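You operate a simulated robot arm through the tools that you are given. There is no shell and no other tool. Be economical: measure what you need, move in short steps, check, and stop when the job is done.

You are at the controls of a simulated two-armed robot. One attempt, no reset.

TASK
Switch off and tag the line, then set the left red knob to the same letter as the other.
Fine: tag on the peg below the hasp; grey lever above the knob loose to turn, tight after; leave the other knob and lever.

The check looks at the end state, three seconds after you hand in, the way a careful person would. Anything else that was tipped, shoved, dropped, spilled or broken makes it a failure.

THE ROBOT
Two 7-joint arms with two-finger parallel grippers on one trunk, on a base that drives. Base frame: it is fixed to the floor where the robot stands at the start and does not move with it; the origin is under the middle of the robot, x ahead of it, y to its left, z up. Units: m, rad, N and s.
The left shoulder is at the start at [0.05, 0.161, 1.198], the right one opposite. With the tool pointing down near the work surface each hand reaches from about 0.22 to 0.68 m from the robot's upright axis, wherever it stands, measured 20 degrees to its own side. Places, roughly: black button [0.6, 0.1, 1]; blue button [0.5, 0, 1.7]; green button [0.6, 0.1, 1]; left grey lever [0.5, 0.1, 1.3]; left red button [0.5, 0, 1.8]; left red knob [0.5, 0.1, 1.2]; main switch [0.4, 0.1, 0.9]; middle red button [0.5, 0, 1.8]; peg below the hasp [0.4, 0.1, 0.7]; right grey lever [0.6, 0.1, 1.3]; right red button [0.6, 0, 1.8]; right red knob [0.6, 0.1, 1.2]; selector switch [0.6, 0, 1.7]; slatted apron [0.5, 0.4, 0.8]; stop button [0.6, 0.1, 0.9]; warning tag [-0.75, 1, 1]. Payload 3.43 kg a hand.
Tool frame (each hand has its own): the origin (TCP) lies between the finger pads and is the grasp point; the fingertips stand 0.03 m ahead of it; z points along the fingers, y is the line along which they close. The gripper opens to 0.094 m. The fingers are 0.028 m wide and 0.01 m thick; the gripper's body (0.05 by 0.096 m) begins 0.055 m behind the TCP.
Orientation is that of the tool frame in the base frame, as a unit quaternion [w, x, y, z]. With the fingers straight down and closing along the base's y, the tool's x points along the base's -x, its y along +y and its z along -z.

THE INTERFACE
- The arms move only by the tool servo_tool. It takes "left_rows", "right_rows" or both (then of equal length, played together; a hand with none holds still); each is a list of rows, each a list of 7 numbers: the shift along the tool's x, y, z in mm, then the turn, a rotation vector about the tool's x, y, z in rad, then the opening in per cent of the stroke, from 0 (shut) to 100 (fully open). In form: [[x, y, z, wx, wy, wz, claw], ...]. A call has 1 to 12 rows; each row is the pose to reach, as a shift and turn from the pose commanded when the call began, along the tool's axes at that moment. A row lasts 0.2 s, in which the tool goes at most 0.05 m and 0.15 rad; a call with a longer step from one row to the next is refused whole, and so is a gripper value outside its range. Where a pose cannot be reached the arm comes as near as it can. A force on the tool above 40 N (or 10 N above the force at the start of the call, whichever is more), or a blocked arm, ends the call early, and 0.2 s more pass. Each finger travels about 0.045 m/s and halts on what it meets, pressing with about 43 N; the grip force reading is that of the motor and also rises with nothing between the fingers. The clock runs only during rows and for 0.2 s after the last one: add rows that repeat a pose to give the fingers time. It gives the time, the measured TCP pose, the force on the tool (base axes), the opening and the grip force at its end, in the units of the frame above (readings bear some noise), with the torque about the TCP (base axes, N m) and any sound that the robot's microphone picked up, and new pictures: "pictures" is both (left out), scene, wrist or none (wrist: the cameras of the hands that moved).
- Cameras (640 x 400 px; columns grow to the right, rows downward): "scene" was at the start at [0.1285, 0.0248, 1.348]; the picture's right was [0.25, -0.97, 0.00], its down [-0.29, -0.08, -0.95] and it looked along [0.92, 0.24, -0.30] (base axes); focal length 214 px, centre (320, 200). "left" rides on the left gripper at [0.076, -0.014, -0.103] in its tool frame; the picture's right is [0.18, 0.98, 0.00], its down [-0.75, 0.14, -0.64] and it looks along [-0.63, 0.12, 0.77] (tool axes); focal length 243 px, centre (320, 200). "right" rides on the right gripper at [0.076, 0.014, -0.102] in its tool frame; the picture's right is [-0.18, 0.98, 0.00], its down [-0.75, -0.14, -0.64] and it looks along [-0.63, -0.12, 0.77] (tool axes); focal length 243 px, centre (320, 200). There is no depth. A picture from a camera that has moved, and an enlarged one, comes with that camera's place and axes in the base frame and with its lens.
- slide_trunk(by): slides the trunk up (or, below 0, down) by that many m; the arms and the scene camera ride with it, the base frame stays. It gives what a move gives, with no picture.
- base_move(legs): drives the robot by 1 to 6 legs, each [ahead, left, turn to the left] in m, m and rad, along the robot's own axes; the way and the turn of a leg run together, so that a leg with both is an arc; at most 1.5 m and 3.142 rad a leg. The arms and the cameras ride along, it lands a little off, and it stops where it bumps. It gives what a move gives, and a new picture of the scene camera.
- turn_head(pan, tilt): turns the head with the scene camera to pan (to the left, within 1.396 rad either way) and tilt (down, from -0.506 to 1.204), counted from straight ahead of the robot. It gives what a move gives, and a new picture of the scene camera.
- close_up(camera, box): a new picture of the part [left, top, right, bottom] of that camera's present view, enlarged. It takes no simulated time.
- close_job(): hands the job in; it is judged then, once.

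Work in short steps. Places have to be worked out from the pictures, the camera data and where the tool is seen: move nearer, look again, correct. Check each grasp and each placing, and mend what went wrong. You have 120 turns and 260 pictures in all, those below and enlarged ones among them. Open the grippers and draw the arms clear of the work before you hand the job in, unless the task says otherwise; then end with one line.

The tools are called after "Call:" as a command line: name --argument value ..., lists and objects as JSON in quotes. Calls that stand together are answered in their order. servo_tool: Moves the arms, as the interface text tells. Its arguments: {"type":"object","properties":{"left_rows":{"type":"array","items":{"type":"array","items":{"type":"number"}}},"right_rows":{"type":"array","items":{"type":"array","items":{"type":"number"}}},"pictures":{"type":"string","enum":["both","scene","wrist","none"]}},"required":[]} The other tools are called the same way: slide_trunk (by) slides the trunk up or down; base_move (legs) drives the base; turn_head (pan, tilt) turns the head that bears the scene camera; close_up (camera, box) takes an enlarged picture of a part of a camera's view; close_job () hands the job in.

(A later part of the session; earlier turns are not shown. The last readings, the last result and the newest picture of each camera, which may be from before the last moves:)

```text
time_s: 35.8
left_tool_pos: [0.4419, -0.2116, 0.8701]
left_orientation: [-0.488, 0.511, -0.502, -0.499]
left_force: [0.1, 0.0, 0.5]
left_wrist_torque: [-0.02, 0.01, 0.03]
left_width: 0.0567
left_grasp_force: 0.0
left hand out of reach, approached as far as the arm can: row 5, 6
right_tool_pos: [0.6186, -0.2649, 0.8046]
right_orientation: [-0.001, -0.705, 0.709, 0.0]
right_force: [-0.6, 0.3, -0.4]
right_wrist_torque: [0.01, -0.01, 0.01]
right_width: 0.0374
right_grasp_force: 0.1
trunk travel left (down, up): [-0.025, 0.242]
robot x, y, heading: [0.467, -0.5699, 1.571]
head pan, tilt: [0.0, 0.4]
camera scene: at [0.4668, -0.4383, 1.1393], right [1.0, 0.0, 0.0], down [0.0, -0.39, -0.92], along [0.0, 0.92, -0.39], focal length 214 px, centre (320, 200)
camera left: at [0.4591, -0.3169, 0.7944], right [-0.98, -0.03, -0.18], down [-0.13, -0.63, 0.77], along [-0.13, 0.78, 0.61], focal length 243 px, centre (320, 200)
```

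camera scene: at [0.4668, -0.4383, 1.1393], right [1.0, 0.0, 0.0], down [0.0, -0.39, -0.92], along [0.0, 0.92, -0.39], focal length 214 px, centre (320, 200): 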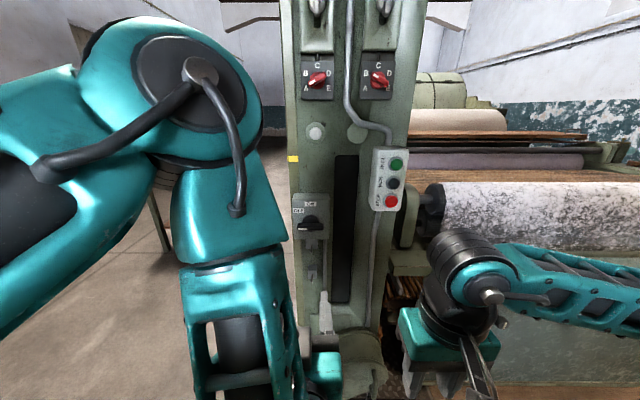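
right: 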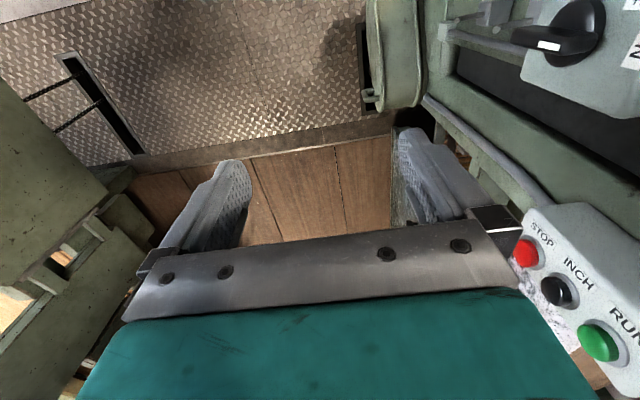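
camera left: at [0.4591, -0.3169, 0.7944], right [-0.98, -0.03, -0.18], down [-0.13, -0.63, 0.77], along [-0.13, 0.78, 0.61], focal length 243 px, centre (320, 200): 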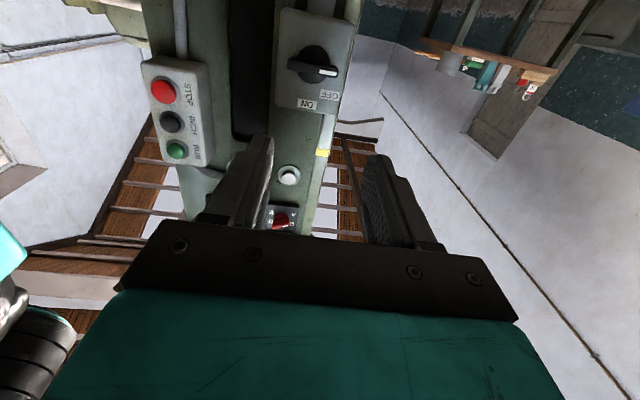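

The peg is a horizontal rod with upturned tip. Now I raise the trunk and drive over to the table with the tag, keeping heading +y.

Call:
slide_trunk --by 0.15

Call:
base_move --legs '[[-0.1, 0, 0], [0, 1.1, 0], [0.9, 0, 0]]'

Call:
turn_head --pan 0.2 --tilt 0.5

```text
time_s: 37.6
left_tool_pos: [0.4422, -0.2114, 1.0175]
left_orientation: [-0.488, 0.512, -0.501, -0.498]
left_force: [0.0, -0.8, -0.4]
left_wrist_torque: [-0.02, -0.01, 0.0]
left_width: 0.0563
left_grasp_force: 0.1
right_tool_pos: [0.619, -0.265, 0.9543]
right_orientation: [0.0, -0.705, 0.709, -0.001]
right_force: [-0.4, 0.2, -0.6]
right_wrist_torque: [0.0, 0.0, -0.02]
right_width: 0.0374
right_grasp_force: 0.0
trunk travel left (down, up): [-0.175, 0.092]
robot x, y, heading: [0.4696, -0.5738, 1.57]
head pan, tilt: [0.0, 0.4]
```

```text
time_s: 48.2
left_tool_pos: [-0.6724, 0.5818, 1.0183]
left_orientation: [-0.481, 0.519, -0.494, -0.505]
left_force: [0.0, -0.8, -0.1]
left_wrist_torque: [0.02, -0.01, -0.03]
left_width: 0.0563
left_grasp_force: 0.0
right_tool_pos: [-0.4963, 0.5326, 0.954]
right_orientation: [0.0, 0.715, -0.699, 0.0]
right_force: [-0.2, -0.4, 0.1]
right_wrist_torque: [-0.03, -0.02, 0.0]
right_width: 0.0375
right_grasp_force: 0.1
trunk travel left (down, up): [-0.175, 0.092]
robot x, y, heading: [-0.6399, 0.2252, 1.596]
head pan, tilt: [0.0, 0.4]
camera scene: at [-0.6421, 0.3554, 1.2893], right [1.0, 0.02, 0.0], down [0.01, -0.39, -0.92], along [-0.02, 0.92, -0.39], focal length 214 px, centre (320, 200)
```

scene: 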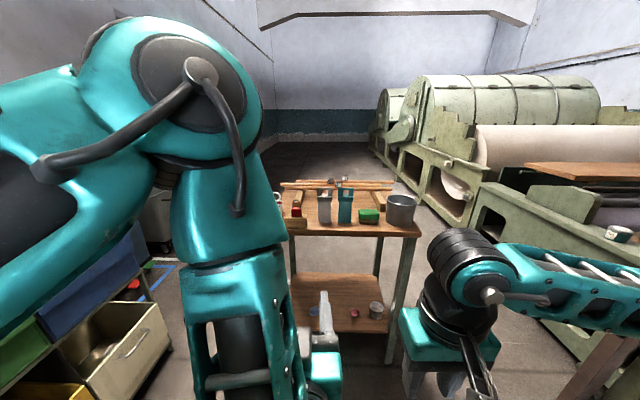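

```text
time_s: 49.0
left_tool_pos: [-0.6728, 0.5807, 1.0186]
left_orientation: [-0.482, 0.518, -0.493, -0.506]
left_force: [0.2, 0.0, -0.9]
left_wrist_torque: [-0.02, 0.01, -0.01]
left_width: 0.0563
left_grasp_force: 0.0
right_tool_pos: [-0.4934, 0.5325, 0.9529]
right_orientation: [0.0, 0.714, -0.7, -0.001]
right_force: [0.3, 0.4, -0.1]
right_wrist_torque: [-0.01, 0.03, -0.03]
right_width: 0.0375
right_grasp_force: 0.0
trunk travel left (down, up): [-0.175, 0.092]
robot x, y, heading: [-0.6373, 0.2242, 1.591]
head pan, tilt: [0.201, 0.499]
camera scene: at [-0.6601, 0.3513, 1.2802], right [0.98, 0.22, 0.0], down [0.11, -0.47, -0.88], along [-0.19, 0.86, -0.48], focal length 214 px, centre (320, 200)
```

scene: 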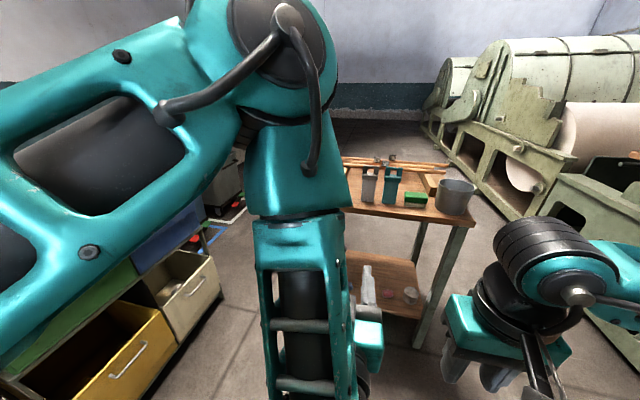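

The arm hides the tag from the head; I pitch the hand down so the wrist camera sees it.

Call:
servo_tool --left_rows '[[-5, 0, 0, 0, 0.14, 0, 60], [-10, 0, 0, 0, 0.28, 0, 60], [-15, 0, 0, 0, 0.42, 0, 60], [-20, 0, 0, 0, 0.56, 0, 60], [-25, 0, 0, 0, 0.7, 0, 60]]' --pictures "wrist"

Call:
close_up --camera "left" --box '[220, 60, 420, 200]'

```text
time_s: 50.1
left_tool_pos: [-0.6733, 0.5811, 1.043]
left_orientation: [-0.284, 0.66, -0.63, -0.296]
left_force: [-0.6, 0.0, -0.7]
left_wrist_torque: [0.0, 0.07, 0.01]
left_width: 0.0565
left_grasp_force: 0.0
right_tool_pos: [-0.4939, 0.5331, 0.9541]
right_orientation: [0.001, 0.715, -0.699, 0.0]
right_force: [-1.1, -0.4, 0.1]
right_wrist_torque: [-0.01, 0.01, 0.01]
right_width: 0.0372
right_grasp_force: 0.1
trunk travel left (down, up): [-0.175, 0.092]
robot x, y, heading: [-0.6395, 0.2228, 1.596]
head pan, tilt: [0.201, 0.499]
camera left: at [-0.6523, 0.4537, 1.0549], right [-0.98, -0.17, -0.14], down [-0.14, 0.01, 0.99], along [-0.17, 0.99, -0.04], focal length 243 px, centre (320, 200)
```

left: 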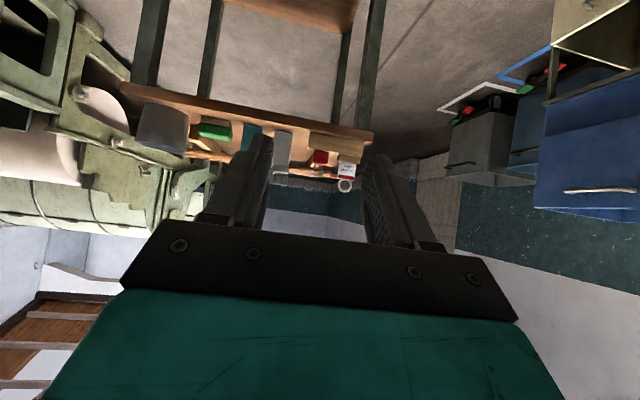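

```text
2.86 times, centred on (320, 130) of left
camera zoom: at [-0.6523, 0.4537, 1.0549], right [-0.98, -0.17, -0.14], down [-0.14, 0.01, 0.99], along [-0.17, 0.99, -0.04], focal length 693 px, centre (320, 400)
```

zoom: 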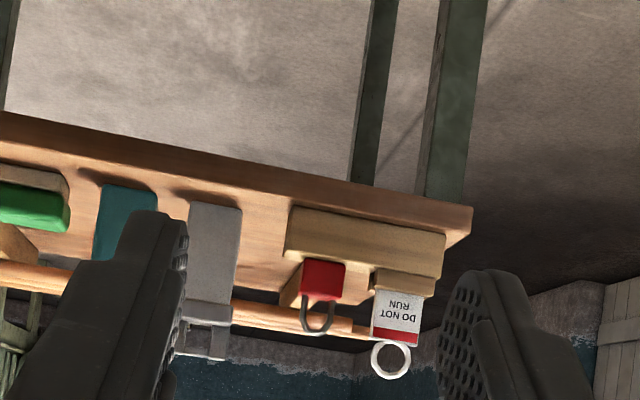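

Tag plate triangulates to ≈(-0.832, 1.12, 0.933), facing −y, ~48 mm wide, ring ~40 mm. I drive left 0.08 and ahead 0.2, correcting heading.

Call:
base_move --legs '[[0.2, 0.08, -0.025]]'

Call:
close_up --camera "left" --box '[250, 60, 450, 200]'

```text
time_s: 51.8
left_tool_pos: [-0.7488, 0.7811, 1.0437]
left_orientation: [-0.287, 0.653, -0.636, -0.295]
left_force: [0.6, -0.2, -0.3]
left_wrist_torque: [-0.01, 0.02, 0.04]
left_width: 0.0566
left_grasp_force: 0.2
right_tool_pos: [-0.5706, 0.7296, 0.9542]
right_orientation: [0.0, -0.707, 0.707, 0.0]
right_force: [-0.4, 0.7, 0.5]
right_wrist_torque: [-0.04, 0.01, 0.0]
right_width: 0.0376
right_grasp_force: 0.0
trunk travel left (down, up): [-0.175, 0.092]
robot x, y, heading: [-0.7186, 0.4241, 1.571]
head pan, tilt: [0.201, 0.499]
camera scene: at [-0.7405, 0.5514, 1.2801], right [0.98, 0.2, 0.0], down [0.1, -0.47, -0.88], along [-0.18, 0.86, -0.48], focal length 214 px, centre (320, 200)
```

scene: 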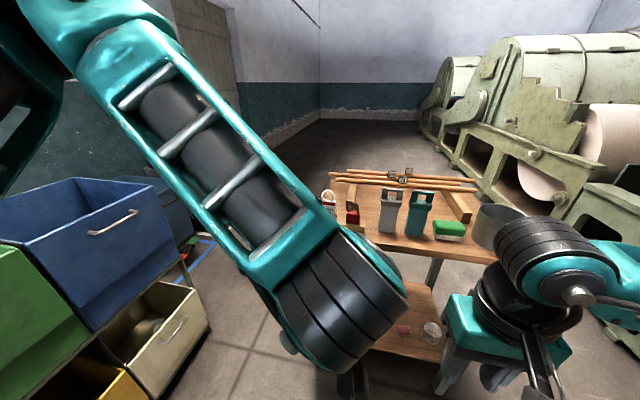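

```text
2.86 times, centred on (350, 130) of left
camera zoom: at [-0.73, 0.6536, 1.0544], right [-0.98, -0.15, -0.14], down [-0.14, 0.01, 0.99], along [-0.15, 0.99, -0.04], focal length 693 px, centre (234, 400)
```

zoom: 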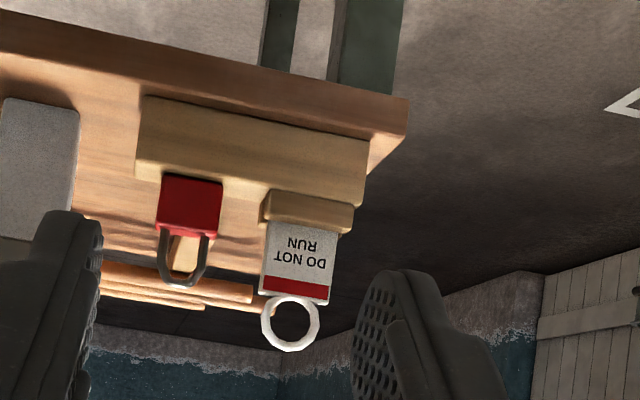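

Tag re-triangulates consistently at x −0.832, y≈1.12, plate z 0.914–0.959. I level the hand and bring it in front of the tag at z 0.938.

Call:
servo_tool --left_rows '[[-8, 10, 30, 0, -0.09, 0, 70], [-17, 19, 59, 0, -0.18, 0, 70], [-25, 29, 88, 0, -0.27, 0, 70], [-33, 38, 118, 0, -0.36, 0, 70], [-42, 48, 147, 0, -0.45, 0, 70], [-50, 58, 177, 0, -0.54, 0, 70], [-58, 67, 206, 0, -0.63, 0, 70], [-67, 77, 236, 0, -0.723, 0, 70]]'

Call:
close_up --camera "left" --box '[220, 100, 420, 240]'

```text
time_s: 53.6
left_tool_pos: [-0.7669, 0.9922, 0.9769]
left_orientation: [-0.482, 0.518, -0.49, -0.509]
left_force: [-0.3, 0.2, 0.5]
left_wrist_torque: [0.0, -0.02, 0.01]
left_width: 0.0661
left_grasp_force: 0.1
left hand out of reach, approached as far as the arm can: row 6, 7, 8
right_tool_pos: [-0.5697, 0.7299, 0.953]
right_orientation: [0.0, 0.708, -0.707, -0.001]
right_force: [-0.2, 0.0, 0.7]
right_wrist_torque: [0.05, 0.01, -0.01]
right_width: 0.0376
right_grasp_force: 0.0
trunk travel left (down, up): [-0.175, 0.092]
robot x, y, heading: [-0.7196, 0.4206, 1.569]
head pan, tilt: [0.201, 0.499]
camera scene: at [-0.7403, 0.5512, 1.2801], right [0.98, 0.2, 0.0], down [0.1, -0.47, -0.88], along [-0.18, 0.86, -0.48], focal length 214 px, centre (320, 200)
camera left: at [-0.7469, 0.8891, 0.9026], right [-0.98, -0.06, -0.18], down [-0.11, -0.64, 0.77], along [-0.16, 0.77, 0.62], focal length 243 px, centre (320, 200)
```

scene: 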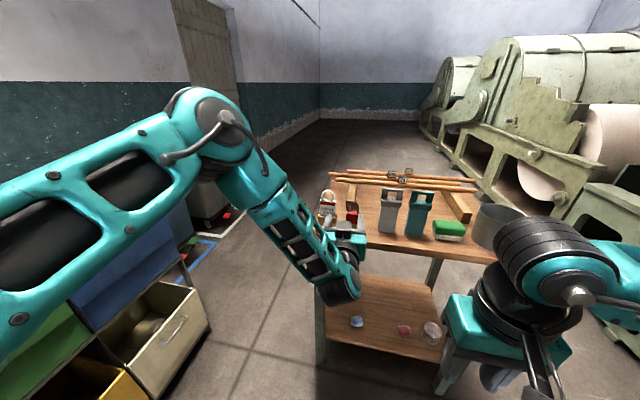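
left: 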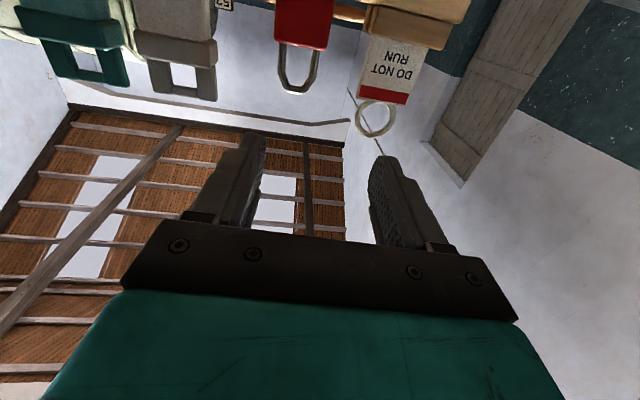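

```text
2.86 times, centred on (320, 170) of left
camera zoom: at [-0.7469, 0.8891, 0.9026], right [-0.98, -0.06, -0.18], down [-0.11, -0.64, 0.77], along [-0.16, 0.77, 0.62], focal length 693 px, centre (320, 286)
```

zoom: 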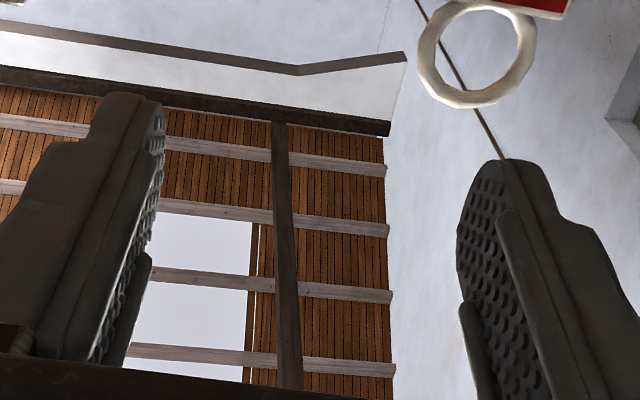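

Reach limited with the shoulder this high. I retract, shift the base left and lower the trunk.

Call:
servo_tool --left_rows '[[0, 0, -40, 0, 0, 0, 70], [0, 0, -80, 0, 0, 0, 70], [-20, 0, -110, 0, 0, 0, 70]]' --pictures "none"

Call:
slide_trunk --by -0.12

Call:
base_move --legs '[[0.0, 0.07, 0.0]]'

```text
time_s: 54.4
left_tool_pos: [-0.7674, 0.8775, 0.9998]
left_orientation: [0.493, -0.507, 0.493, 0.508]
left_force: [-0.1, -1.1, 0.7]
left_wrist_torque: [0.01, 0.04, 0.02]
left_width: 0.0659
left_grasp_force: 0.2
right_tool_pos: [-0.5708, 0.7299, 0.9538]
right_orientation: [0.0, 0.707, -0.707, 0.001]
right_force: [0.7, -0.4, -0.5]
right_wrist_torque: [0.02, -0.01, 0.02]
right_width: 0.0377
right_grasp_force: 0.0
trunk travel left (down, up): [-0.175, 0.092]
robot x, y, heading: [-0.7206, 0.4244, 1.571]
head pan, tilt: [0.201, 0.499]
```

```text
time_s: 55.9
left_tool_pos: [-0.7682, 0.8793, 0.879]
left_orientation: [-0.493, 0.507, -0.494, -0.506]
left_force: [1.2, -0.1, 0.4]
left_wrist_torque: [0.01, -0.02, -0.03]
left_width: 0.0659
left_grasp_force: 0.0
right_tool_pos: [-0.5713, 0.7288, 0.833]
right_orientation: [0.0, 0.707, -0.707, 0.0]
right_force: [0.1, 0.6, 0.7]
right_wrist_torque: [-0.03, 0.0, 0.03]
right_width: 0.0375
right_grasp_force: 0.0
trunk travel left (down, up): [-0.055, 0.212]
robot x, y, heading: [-0.718, 0.4229, 1.569]
head pan, tilt: [0.201, 0.499]
```

```text
time_s: 56.9
left_tool_pos: [-0.8374, 0.8788, 0.879]
left_orientation: [-0.493, 0.508, -0.493, -0.507]
left_force: [0.6, -0.1, -0.2]
left_wrist_torque: [-0.02, -0.03, -0.05]
left_width: 0.0659
left_grasp_force: 0.0
right_tool_pos: [-0.6405, 0.728, 0.8329]
right_orientation: [0.0, -0.707, 0.707, 0.0]
right_force: [0.3, -0.2, 1.0]
right_wrist_torque: [0.02, -0.03, 0.01]
right_width: 0.0375
right_grasp_force: 0.1
trunk travel left (down, up): [-0.055, 0.212]
robot x, y, heading: [-0.7937, 0.4236, 1.574]
head pan, tilt: [0.201, 0.499]
camera scene: at [-0.8104, 0.5508, 1.1602], right [0.98, 0.2, 0.0], down [0.1, -0.47, -0.88], along [-0.18, 0.86, -0.48], focal length 214 px, centre (320, 200)
```

scene: 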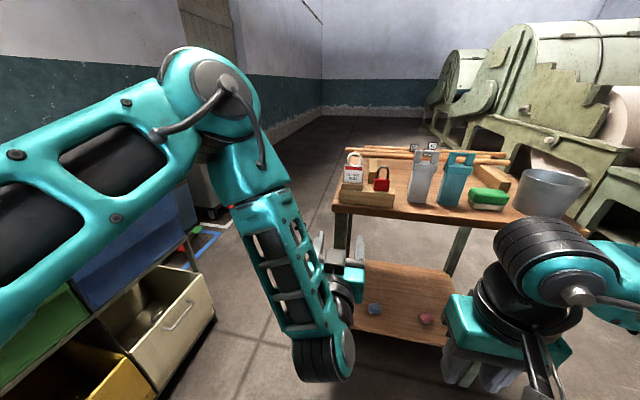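

Now raise and go forward to just before the tag.

Call:
servo_tool --left_rows '[[-30, 0, 10, 0, 0, 0, 70], [-59, -3, 30, 0, 0, 0, 70], [-59, -5, 70, 0, 0, 0, 70], [-59, -7, 110, 0, 0, 0, 70], [-59, -8, 145, 0, 0, 0, 70], [-59, -9, 165, 0, 0, 0, 70]]'

Call:
close_up --camera "left" --box '[220, 60, 420, 200]'

Call:
close_up --camera "scene" --box '[300, 140, 420, 230]'

```text
time_s: 58.3
left_tool_pos: [-0.8337, 1.0458, 0.9355]
left_orientation: [-0.492, 0.508, -0.493, -0.507]
left_force: [0.0, -0.2, 0.6]
left_wrist_torque: [0.04, 0.01, 0.01]
left_width: 0.0656
left_grasp_force: 0.0
right_tool_pos: [-0.6407, 0.7289, 0.8339]
right_orientation: [0.0, 0.707, -0.707, 0.0]
right_force: [0.7, 0.0, -0.2]
right_wrist_torque: [0.02, -0.03, -0.04]
right_width: 0.0375
right_grasp_force: 0.0
trunk travel left (down, up): [-0.055, 0.212]
robot x, y, heading: [-0.788, 0.4204, 1.569]
head pan, tilt: [0.201, 0.499]
camera scene: at [-0.8103, 0.5509, 1.1602], right [0.98, 0.2, 0.0], down [0.1, -0.47, -0.88], along [-0.18, 0.86, -0.48], focal length 214 px, centre (320, 200)
camera left: at [-0.8169, 0.9415, 0.8603], right [-0.98, -0.03, -0.18], down [-0.12, -0.64, 0.75], along [-0.14, 0.76, 0.63], focal length 243 px, centre (320, 200)
```

scene: 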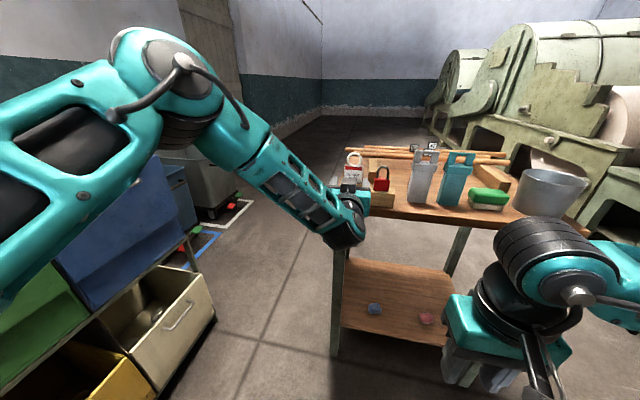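
left: 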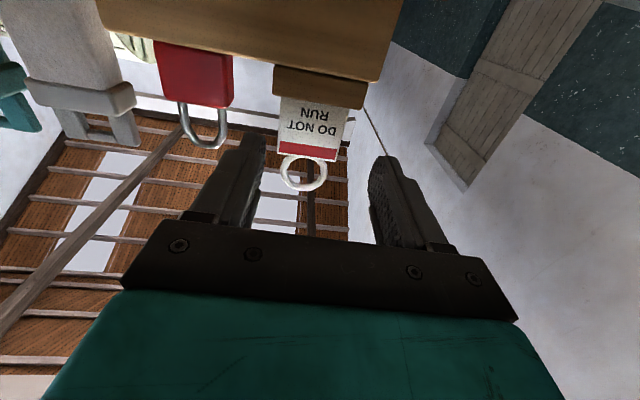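

```text
2.86 times, centred on (320, 130) of left
camera zoom: at [-0.8169, 0.9415, 0.8603], right [-0.98, -0.03, -0.18], down [-0.12, -0.64, 0.75], along [-0.14, 0.76, 0.63], focal length 693 px, centre (320, 400)
```

zoom: 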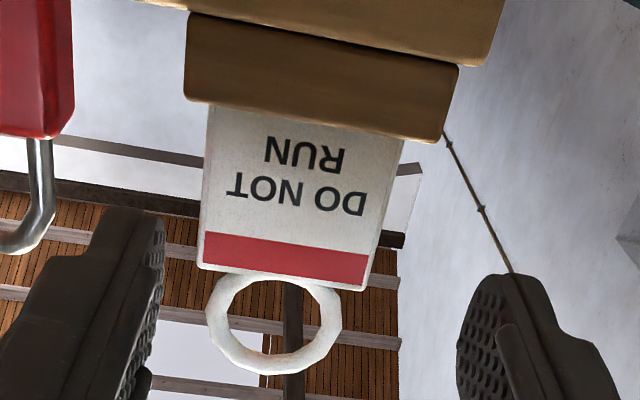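

```text
4.44 times, centred on (360, 185) of scene
camera zoom: at [-0.8103, 0.5509, 1.1602], right [0.98, 0.2, 0.0], down [0.1, -0.47, -0.88], along [-0.18, 0.86, -0.48], focal length 953 px, centre (142, 267)
```

zoom: 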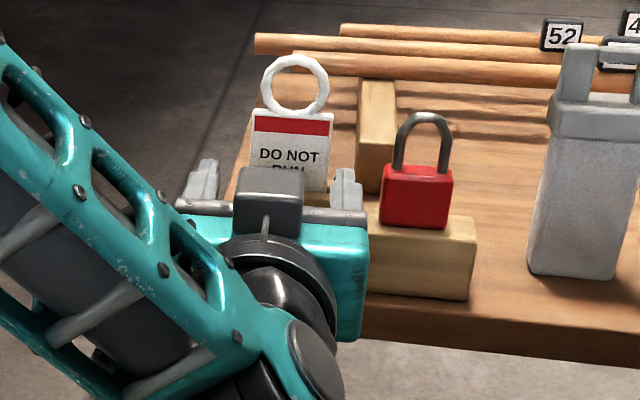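

Tag plate at x≈−0.830. I narrow to 62 %, shift 4 mm, raise 5 mm and advance 60 mm.

Call:
servo_tool --left_rows '[[-5, -5, 0, 0, 0, 0, 62], [-5, -5, 15, 0, 0, 0, 62], [-5, -5, 30, 0, 0, 0, 62], [-5, -5, 45, 0, 0, 0, 62], [-5, -6, 60, 0, 0, 0, 62]]'

Call:
close_up --camera "left" --box '[220, 60, 420, 200]'

Call:
close_up --camera "scene" --box '[300, 140, 420, 230]'

```text
time_s: 59.5
left_tool_pos: [-0.829, 1.1047, 0.9409]
left_orientation: [-0.493, 0.507, -0.494, -0.506]
left_force: [0.4, 0.3, -0.8]
left_wrist_torque: [-0.02, 0.01, -0.02]
left_width: 0.0585
left_grasp_force: 0.0
right_tool_pos: [-0.6414, 0.7298, 0.8342]
right_orientation: [-0.001, -0.707, 0.707, 0.0]
right_force: [0.4, 0.3, -0.3]
right_wrist_torque: [0.0, -0.04, 0.03]
right_width: 0.0377
right_grasp_force: 0.0
trunk travel left (down, up): [-0.055, 0.212]
robot x, y, heading: [-0.7849, 0.4226, 1.577]
head pan, tilt: [0.201, 0.499]
camera scene: at [-0.8102, 0.5509, 1.1602], right [0.98, 0.2, 0.0], down [0.1, -0.47, -0.88], along [-0.18, 0.86, -0.48], focal length 214 px, centre (320, 200)
camera left: at [-0.8117, 1.0015, 0.866], right [-0.98, -0.03, -0.18], down [-0.12, -0.64, 0.75], along [-0.14, 0.76, 0.63], focal length 243 px, centre (320, 200)
```

scene: 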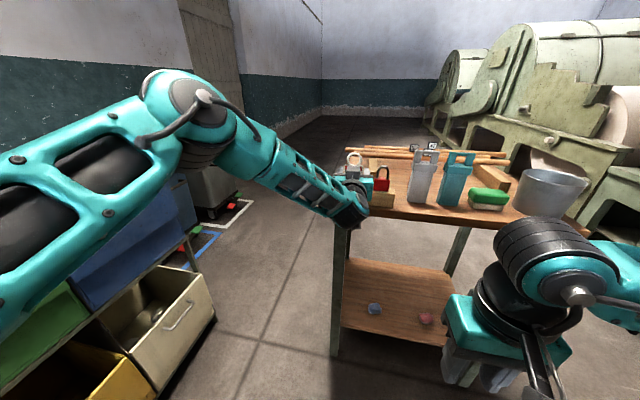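
left: 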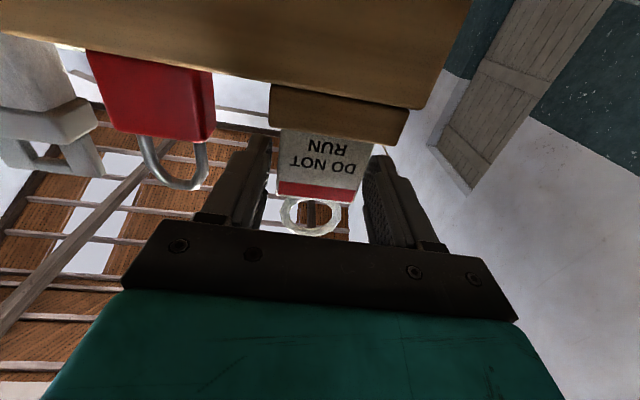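

```text
2.86 times, centred on (320, 130) of left
camera zoom: at [-0.8117, 1.0015, 0.866], right [-0.98, -0.03, -0.18], down [-0.12, -0.64, 0.75], along [-0.14, 0.76, 0.63], focal length 693 px, centre (320, 400)
```

zoom: 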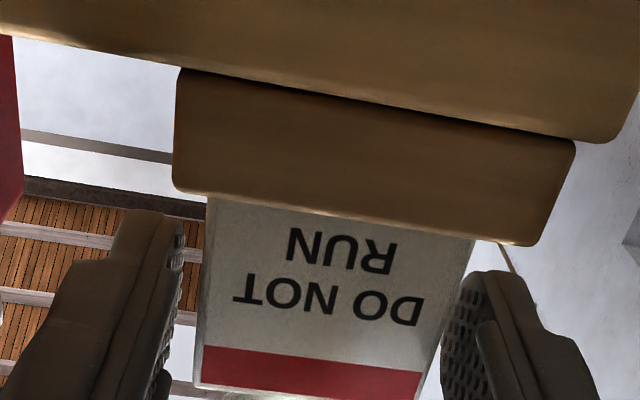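

```text
4.44 times, centred on (360, 185) of scene
camera zoom: at [-0.8102, 0.5509, 1.1602], right [0.98, 0.2, 0.0], down [0.1, -0.47, -0.88], along [-0.18, 0.86, -0.48], focal length 953 px, centre (142, 267)
```

zoom: 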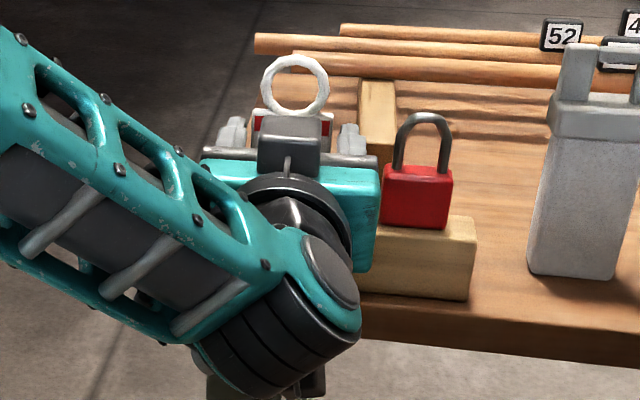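

Plate is between the fingers. Closing.

Call:
servo_tool --left_rows '[[0, 0, 0, 0, 0, 0, 55], [0, 0, 0, 0, 0, 0, 45], [0, 0, 0, 0, 0, 0, 35], [0, 0, 0, 0, 0, 0, 35]]'

Call:
close_up --camera "left" --box '[220, 60, 420, 200]'

```text
time_s: 60.5
left_tool_pos: [-0.8294, 1.1049, 0.9427]
left_orientation: [-0.493, 0.507, -0.493, -0.506]
left_force: [-0.6, 0.4, -0.2]
left_wrist_torque: [-0.02, 0.01, 0.0]
left_width: 0.0486
left_grasp_force: 43.0
right_tool_pos: [-0.6411, 0.7292, 0.8338]
right_orientation: [-0.001, -0.707, 0.707, -0.001]
right_force: [-0.2, 0.1, 0.2]
right_wrist_torque: [0.01, -0.01, 0.03]
right_width: 0.0375
right_grasp_force: 0.1
trunk travel left (down, up): [-0.055, 0.212]
robot x, y, heading: [-0.7889, 0.4205, 1.574]
head pan, tilt: [0.201, 0.499]
camera scene: at [-0.8102, 0.5509, 1.1602], right [0.98, 0.2, 0.0], down [0.1, -0.47, -0.88], along [-0.18, 0.86, -0.48], focal length 214 px, centre (320, 200)
camera left: at [-0.8117, 1.0013, 0.8659], right [-0.98, -0.03, -0.18], down [-0.12, -0.64, 0.75], along [-0.14, 0.76, 0.63], focal length 243 px, centre (320, 200)
```

scene: 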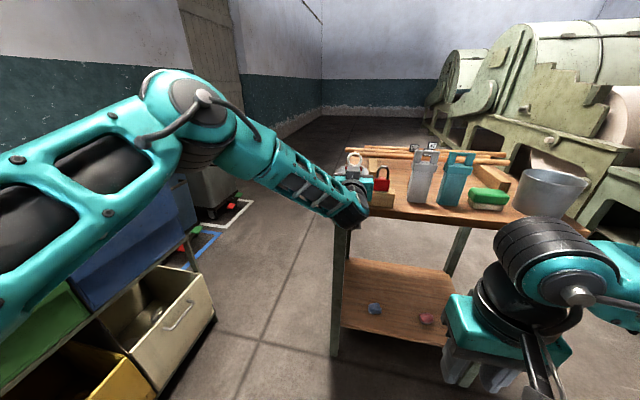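
left: 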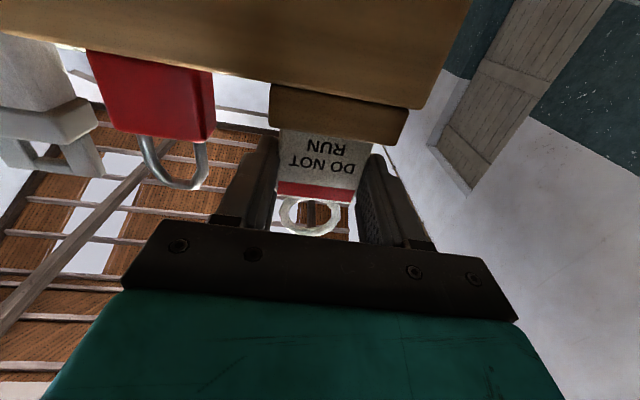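

```text
2.86 times, centred on (320, 130) of left
camera zoom: at [-0.8117, 1.0013, 0.8659], right [-0.98, -0.03, -0.18], down [-0.12, -0.64, 0.75], along [-0.14, 0.76, 0.63], focal length 693 px, centre (320, 400)
```

zoom: 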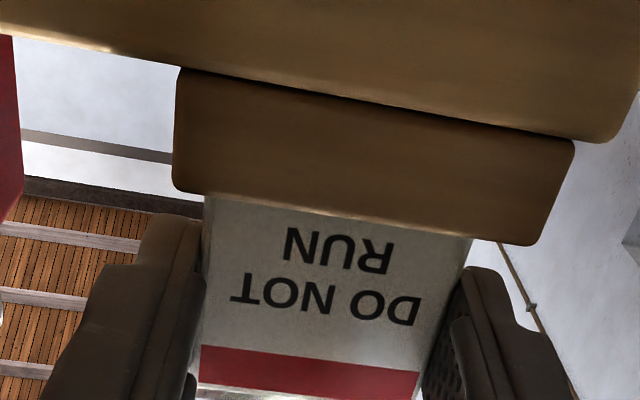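

Gripped at 48.6 mm. Lift straight up 60 mm and check it comes free.

Call:
servo_tool --left_rows '[[-8, 0, 0, 0, 0, 0, 30], [-16, 0, 0, 0, 0, 0, 30], [-26, 0, 0, 0, 0, 0, 30], [-40, 0, 0, 0, 0, 0, 30], [-55, 0, 0, 0, 0, 0, 30], [-65, 0, 0, 0, 0, 0, 30]]'

Call:
close_up --camera "left" --box '[220, 60, 420, 200]'

```text
time_s: 61.9
left_tool_pos: [-0.8276, 1.1027, 1.0078]
left_orientation: [-0.493, 0.508, -0.493, -0.506]
left_force: [0.5, -0.4, -0.3]
left_wrist_torque: [0.0, 0.0, 0.01]
left_width: 0.0486
left_grasp_force: 42.6
right_tool_pos: [-0.6411, 0.7273, 0.834]
right_orientation: [-0.001, -0.707, 0.707, 0.0]
right_force: [1.0, 0.8, -0.7]
right_wrist_torque: [0.04, 0.0, 0.04]
right_width: 0.0374
right_grasp_force: 0.1
trunk travel left (down, up): [-0.055, 0.212]
robot x, y, heading: [-0.7919, 0.4248, 1.575]
head pan, tilt: [0.201, 0.499]
camera scene: at [-0.8102, 0.5508, 1.1602], right [0.98, 0.2, 0.0], down [0.1, -0.47, -0.88], along [-0.18, 0.86, -0.48], focal length 214 px, centre (320, 200)
camera left: at [-0.8108, 0.9996, 0.9324], right [-0.98, -0.03, -0.18], down [-0.12, -0.64, 0.75], along [-0.14, 0.76, 0.63], focal length 243 px, centre (320, 200)
```

scene: 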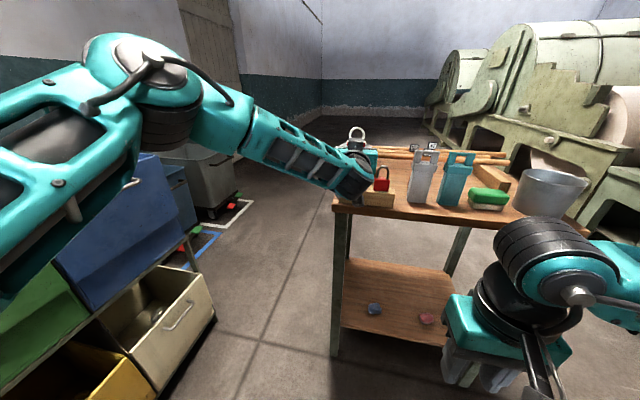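
left: 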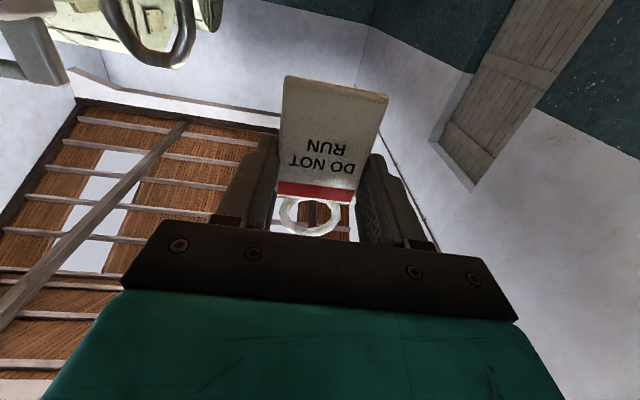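

```text
2.86 times, centred on (320, 130) of left
camera zoom: at [-0.8108, 0.9996, 0.9324], right [-0.98, -0.03, -0.18], down [-0.12, -0.64, 0.75], along [-0.14, 0.76, 0.63], focal length 693 px, centre (320, 400)
```

zoom: 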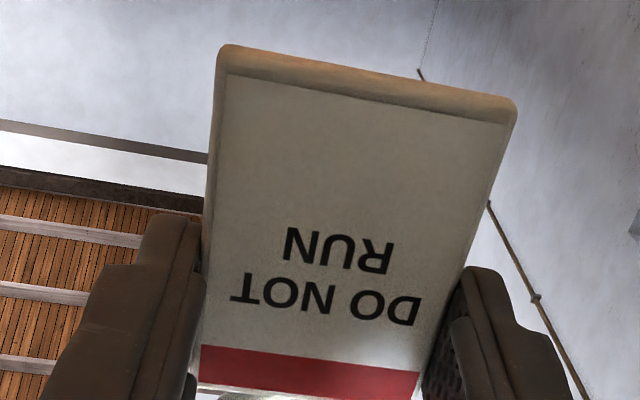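

Tag is free. Back away from the table, retract the hand, then drive back to the panel.

Call:
base_move --legs '[[-0.4, 0, 0]]'

Call:
servo_tool --left_rows '[[0, 0, -40, 0, 0, 0, 30], [0, 0, -80, 0, 0, 0, 30], [0, 0, -120, 0, 0, 0, 30], [0, 0, -160, 0, 0, 0, 30], [0, 0, -200, 0, 0, 0, 30], [0, 0, -240, 0, 0, 0, 30]]' --pictures "wrist"

```text
time_s: 64.4
left_tool_pos: [-0.828, 0.7048, 1.0078]
left_orientation: [-0.492, 0.508, -0.493, -0.507]
left_force: [-0.4, 0.4, -0.5]
left_wrist_torque: [0.0, 0.01, 0.02]
left_width: 0.0486
left_grasp_force: 42.7
right_tool_pos: [-0.641, 0.3297, 0.8347]
right_orientation: [0.0, 0.708, -0.706, 0.0]
right_force: [0.6, -0.4, -1.0]
right_wrist_torque: [-0.02, 0.01, 0.03]
right_width: 0.0372
right_grasp_force: 0.1
trunk travel left (down, up): [-0.055, 0.212]
robot x, y, heading: [-0.788, 0.0222, 1.569]
head pan, tilt: [0.201, 0.499]
camera scene: at [-0.8096, 0.1525, 1.1602], right [0.98, 0.2, 0.0], down [0.1, -0.47, -0.88], along [-0.18, 0.86, -0.48], focal length 214 px, centre (320, 200)
```

scene: 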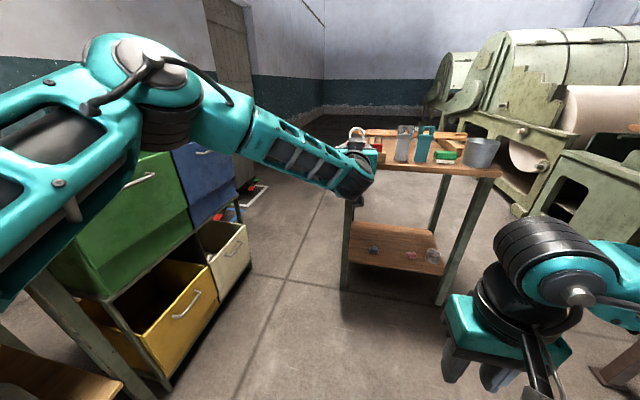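

```text
time_s: 65.8
left_tool_pos: [-0.8208, 0.4639, 1.009]
left_orientation: [0.492, -0.508, 0.492, 0.508]
left_force: [-0.9, 0.1, 0.0]
left_wrist_torque: [-0.02, 0.0, -0.02]
left_width: 0.0485
left_grasp_force: 43.3
right_tool_pos: [-0.6409, 0.3307, 0.8345]
right_orientation: [0.0, 0.707, -0.707, -0.001]
right_force: [-0.3, -0.2, -0.4]
right_wrist_torque: [0.0, -0.03, -0.03]
right_width: 0.0379
right_grasp_force: 0.2
trunk travel left (down, up): [-0.055, 0.212]
robot x, y, heading: [-0.7883, 0.0205, 1.572]
head pan, tilt: [0.201, 0.499]
camera left: at [-0.8042, 0.3605, 0.9341], right [-0.98, -0.03, -0.18], down [-0.12, -0.65, 0.75], along [-0.14, 0.76, 0.63], focal length 243 px, centre (320, 200)
```

left: 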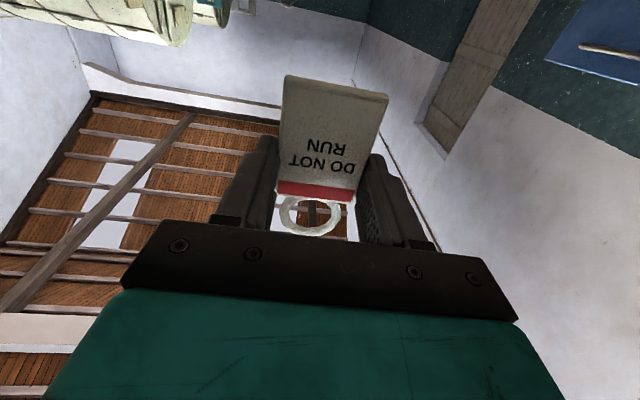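

Drive back to the panel.

Call:
base_move --legs '[[-0.7, 0, 0], [0, -1.26, 0]]'

Call:
slide_trunk --by -0.055

Call:
turn_head --pan 0.0 --tilt 0.6

```text
time_s: 75.5
left_tool_pos: [0.4287, -0.2071, 1.0098]
left_orientation: [-0.49, 0.51, -0.491, -0.509]
left_force: [-0.3, 0.2, -0.1]
left_wrist_torque: [-0.02, 0.04, 0.02]
left_width: 0.0487
left_grasp_force: 43.3
right_tool_pos: [0.6116, -0.3381, 0.8345]
right_orientation: [0.0, 0.712, -0.702, 0.001]
right_force: [-0.2, 0.5, 0.5]
right_wrist_torque: [0.0, 0.03, 0.0]
right_width: 0.0378
right_grasp_force: 0.1
trunk travel left (down, up): [-0.055, 0.212]
robot x, y, heading: [0.4674, -0.649, 1.587]
head pan, tilt: [0.201, 0.499]
camera scene: at [0.4456, -0.5179, 1.1602], right [0.98, 0.21, 0.0], down [0.1, -0.47, -0.88], along [-0.19, 0.86, -0.48], focal length 214 px, centre (320, 200)
```

scene: 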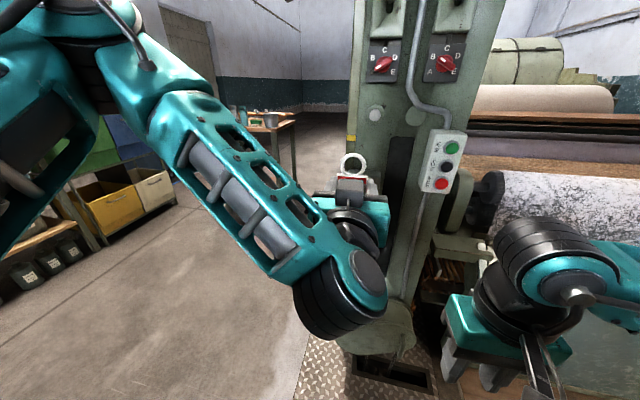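

```text
time_s: 76.5
left_tool_pos: [0.4288, -0.2068, 0.955]
left_orientation: [-0.489, 0.511, -0.49, -0.51]
left_force: [-0.2, -0.2, -0.2]
left_wrist_torque: [-0.04, -0.02, 0.01]
left_width: 0.0484
left_grasp_force: 42.5
right_tool_pos: [0.6127, -0.336, 0.7795]
right_orientation: [0.0, 0.712, -0.702, 0.0]
right_force: [0.2, 0.5, -0.5]
right_wrist_torque: [-0.02, 0.0, 0.0]
right_width: 0.0376
right_grasp_force: 0.1
trunk travel left (down, up): [0.0, 0.267]
robot x, y, heading: [0.4678, -0.6447, 1.584]
head pan, tilt: [0.201, 0.499]
```

```text
time_s: 77.2
left_tool_pos: [0.4304, -0.207, 0.9541]
left_orientation: [-0.49, 0.511, -0.49, -0.509]
left_force: [0.4, -0.2, 0.2]
left_wrist_torque: [0.0, -0.04, -0.03]
left_width: 0.0486
left_grasp_force: 42.7
right_tool_pos: [0.6128, -0.337, 0.7792]
right_orientation: [0.0, 0.713, -0.702, 0.0]
right_force: [-0.4, -0.2, -0.1]
right_wrist_torque: [-0.01, -0.02, 0.0]
right_width: 0.0376
right_grasp_force: 0.0
trunk travel left (down, up): [0.0, 0.267]
robot x, y, heading: [0.468, -0.6465, 1.588]
head pan, tilt: [0.0, 0.6]
camera scene: at [0.4637, -0.5184, 1.0961], right [1.0, 0.02, 0.0], down [0.01, -0.56, -0.83], along [-0.01, 0.83, -0.56], focal length 214 px, centre (320, 200)
```

scene: 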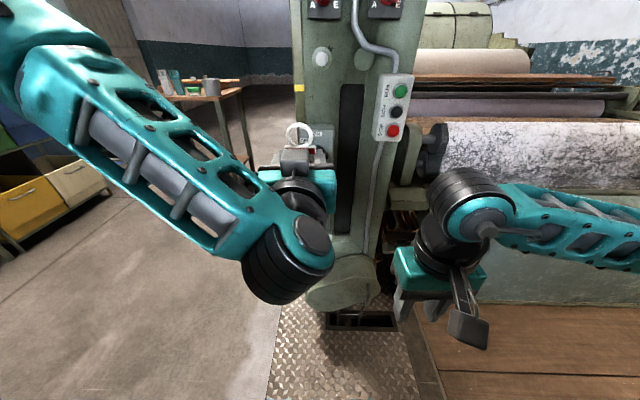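

Test the reach: lower toward peg height while still in front.

Call:
servo_tool --left_rows '[[33, -2, 12, 0.005, 0, 0, 30], [66, -3, 24, 0.01, 0, 0, 30], [99, -5, 36, 0.015, 0, 0, 30], [132, -6, 48, 0.02, 0, 0, 30], [165, -8, 60, 0.025, 0, 0, 30], [198, -9, 72, 0.03, 0, 0, 30], [231, -11, 84, 0.035, 0, 0, 30], [264, -12, 96, 0.04, 0, 0, 30], [294, -14, 107, 0.04, 0, 0, 30]]'

```text
time_s: 79.2
left_tool_pos: [0.4816, -0.1306, 0.7344]
left_orientation: [-0.496, 0.504, -0.5, -0.5]
left_force: [0.3, 0.2, -0.7]
left_wrist_torque: [0.04, 0.03, 0.03]
left_width: 0.0485
left_grasp_force: 42.9
left hand out of reach, approached as far as the arm can: row 6, 7, 8, 9
right_tool_pos: [0.6118, -0.3377, 0.7787]
right_orientation: [0.0, 0.712, -0.702, 0.0]
right_force: [-0.1, 0.2, -0.9]
right_wrist_torque: [0.01, 0.01, 0.02]
right_width: 0.0377
right_grasp_force: 0.0
trunk travel left (down, up): [0.0, 0.267]
robot x, y, heading: [0.4639, -0.6492, 1.588]
head pan, tilt: [0.0, 0.6]
camera scene: at [0.4636, -0.5185, 1.0961], right [1.0, 0.02, 0.0], down [0.01, -0.56, -0.83], along [-0.01, 0.83, -0.56], focal length 214 px, centre (320, 200)
camera left: at [0.4984, -0.2343, 0.6596], right [-0.98, -0.01, -0.18], down [-0.13, -0.64, 0.76], along [-0.13, 0.77, 0.62], focal length 243 px, centre (320, 200)
```

scene: 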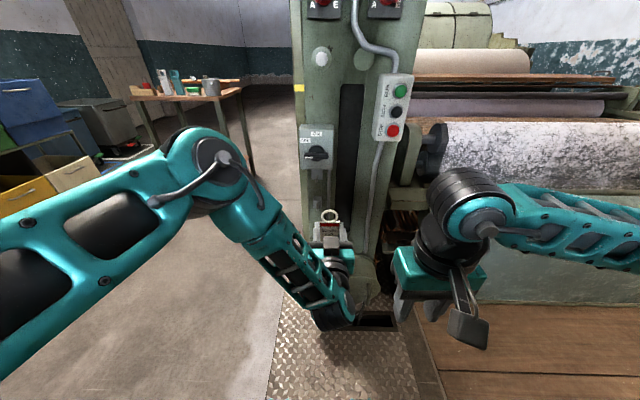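
left: 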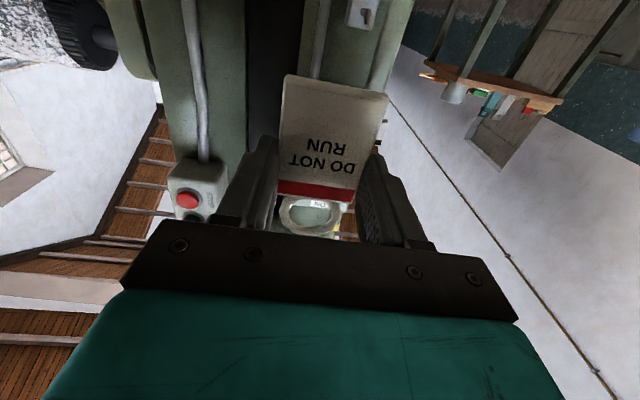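

Horizontal reach bottoms out. I'll pitch the hand ~0.5 rad down, which also suits hooking the ring, and recentre on x 0.443.

Call:
servo_tool --left_rows '[[0, 6, -5, 0, 0.1, 0, 30], [0, 12, -10, 0, 0.2, 0, 30], [10, 20, -10, 0, 0.3, 0, 30], [20, 28, -10, 0, 0.4, 0, 30], [30, 38, -10, 0, 0.5, 0, 30]]'

Call:
close_up --camera "scene" --box '[270, 120, 400, 260]'

```text
time_s: 80.4
left_tool_pos: [0.4441, -0.1355, 0.7074]
left_orientation: [-0.36, 0.61, -0.608, -0.36]
left_force: [-0.5, -0.4, -1.2]
left_wrist_torque: [0.0, 0.03, 0.0]
left_width: 0.0484
left_grasp_force: 42.8
right_tool_pos: [0.6119, -0.3389, 0.7778]
right_orientation: [-0.001, 0.712, -0.702, 0.001]
right_force: [-0.1, -0.6, -0.2]
right_wrist_torque: [-0.01, 0.0, -0.01]
right_width: 0.0376
right_grasp_force: 0.1
trunk travel left (down, up): [0.0, 0.267]
robot x, y, heading: [0.4684, -0.6498, 1.586]
head pan, tilt: [0.0, 0.6]
camera scene: at [0.4637, -0.5184, 1.0961], right [1.0, 0.02, 0.0], down [0.01, -0.56, -0.83], along [-0.01, 0.82, -0.56], focal length 214 px, centre (320, 200)
camera left: at [0.4587, -0.2627, 0.6904], right [-0.98, -0.09, -0.16], down [-0.14, -0.2, 0.97], along [-0.12, 0.98, 0.18], focal length 243 px, centre (320, 200)
```

scene: 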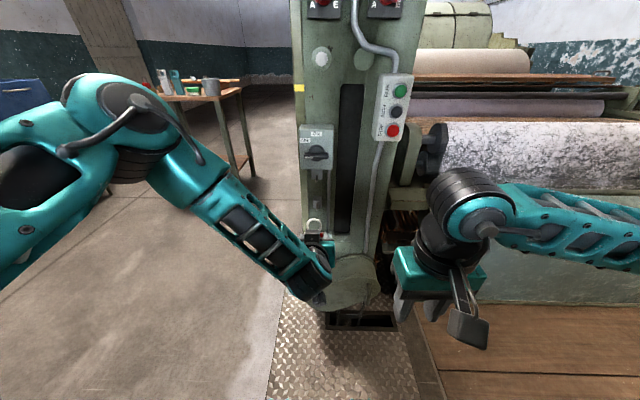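
left: 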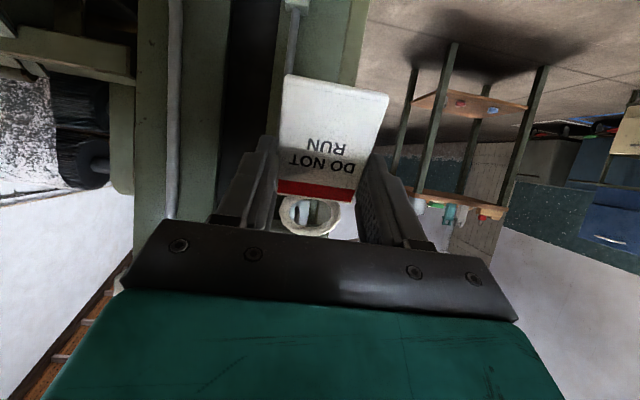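

```text
2.86 times, centred on (335, 190) of scene
camera zoom: at [0.4637, -0.5184, 1.0961], right [1.0, 0.02, 0.0], down [0.01, -0.56, -0.83], along [-0.01, 0.82, -0.56], focal length 613 px, centre (277, 229)
```

zoom: 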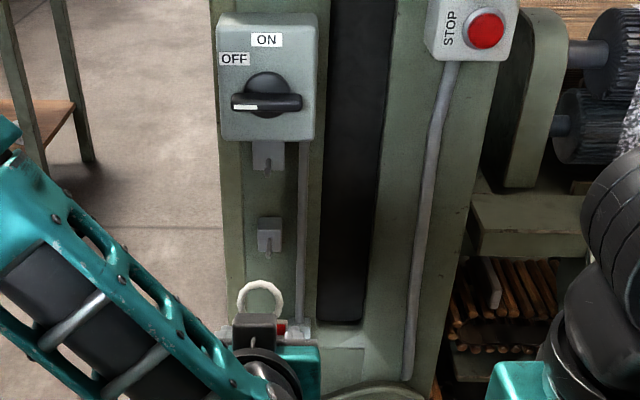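

Call:
close_up --camera "scene" --box '[300, 175, 350, 245]'

Call:
close_up --camera "left" --box '[270, 0, 370, 240]'

```text
5.71 times, centred on (325, 210) of scene
camera zoom: at [0.4637, -0.5184, 1.0961], right [1.0, 0.02, 0.0], down [0.01, -0.56, -0.83], along [-0.01, 0.82, -0.56], focal length 1226 px, centre (291, 143)
```

zoom: 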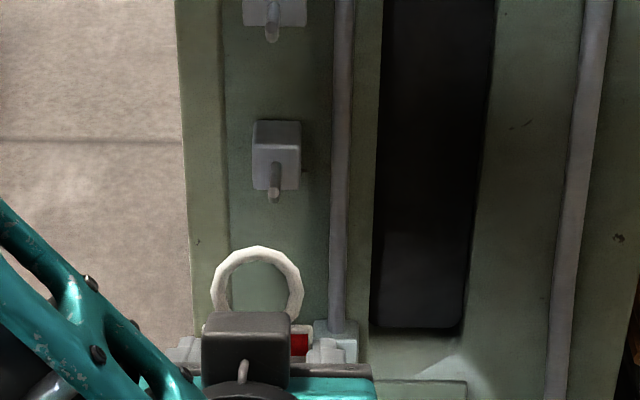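

```text
1.67 times, centred on (320, 120) of left
camera zoom: at [0.4587, -0.2627, 0.6904], right [-0.98, -0.09, -0.16], down [-0.14, -0.2, 0.97], along [-0.12, 0.98, 0.18], focal length 404 px, centre (320, 333)
```

zoom: 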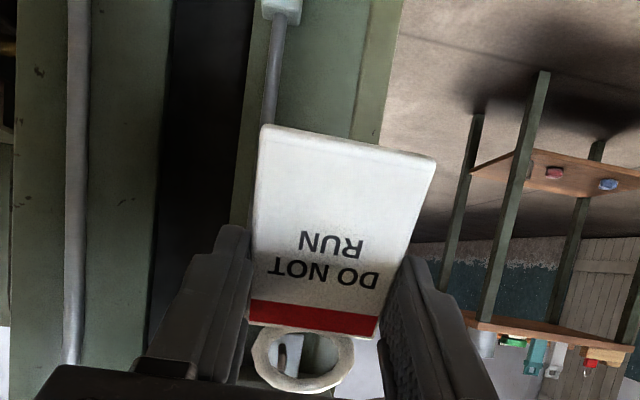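

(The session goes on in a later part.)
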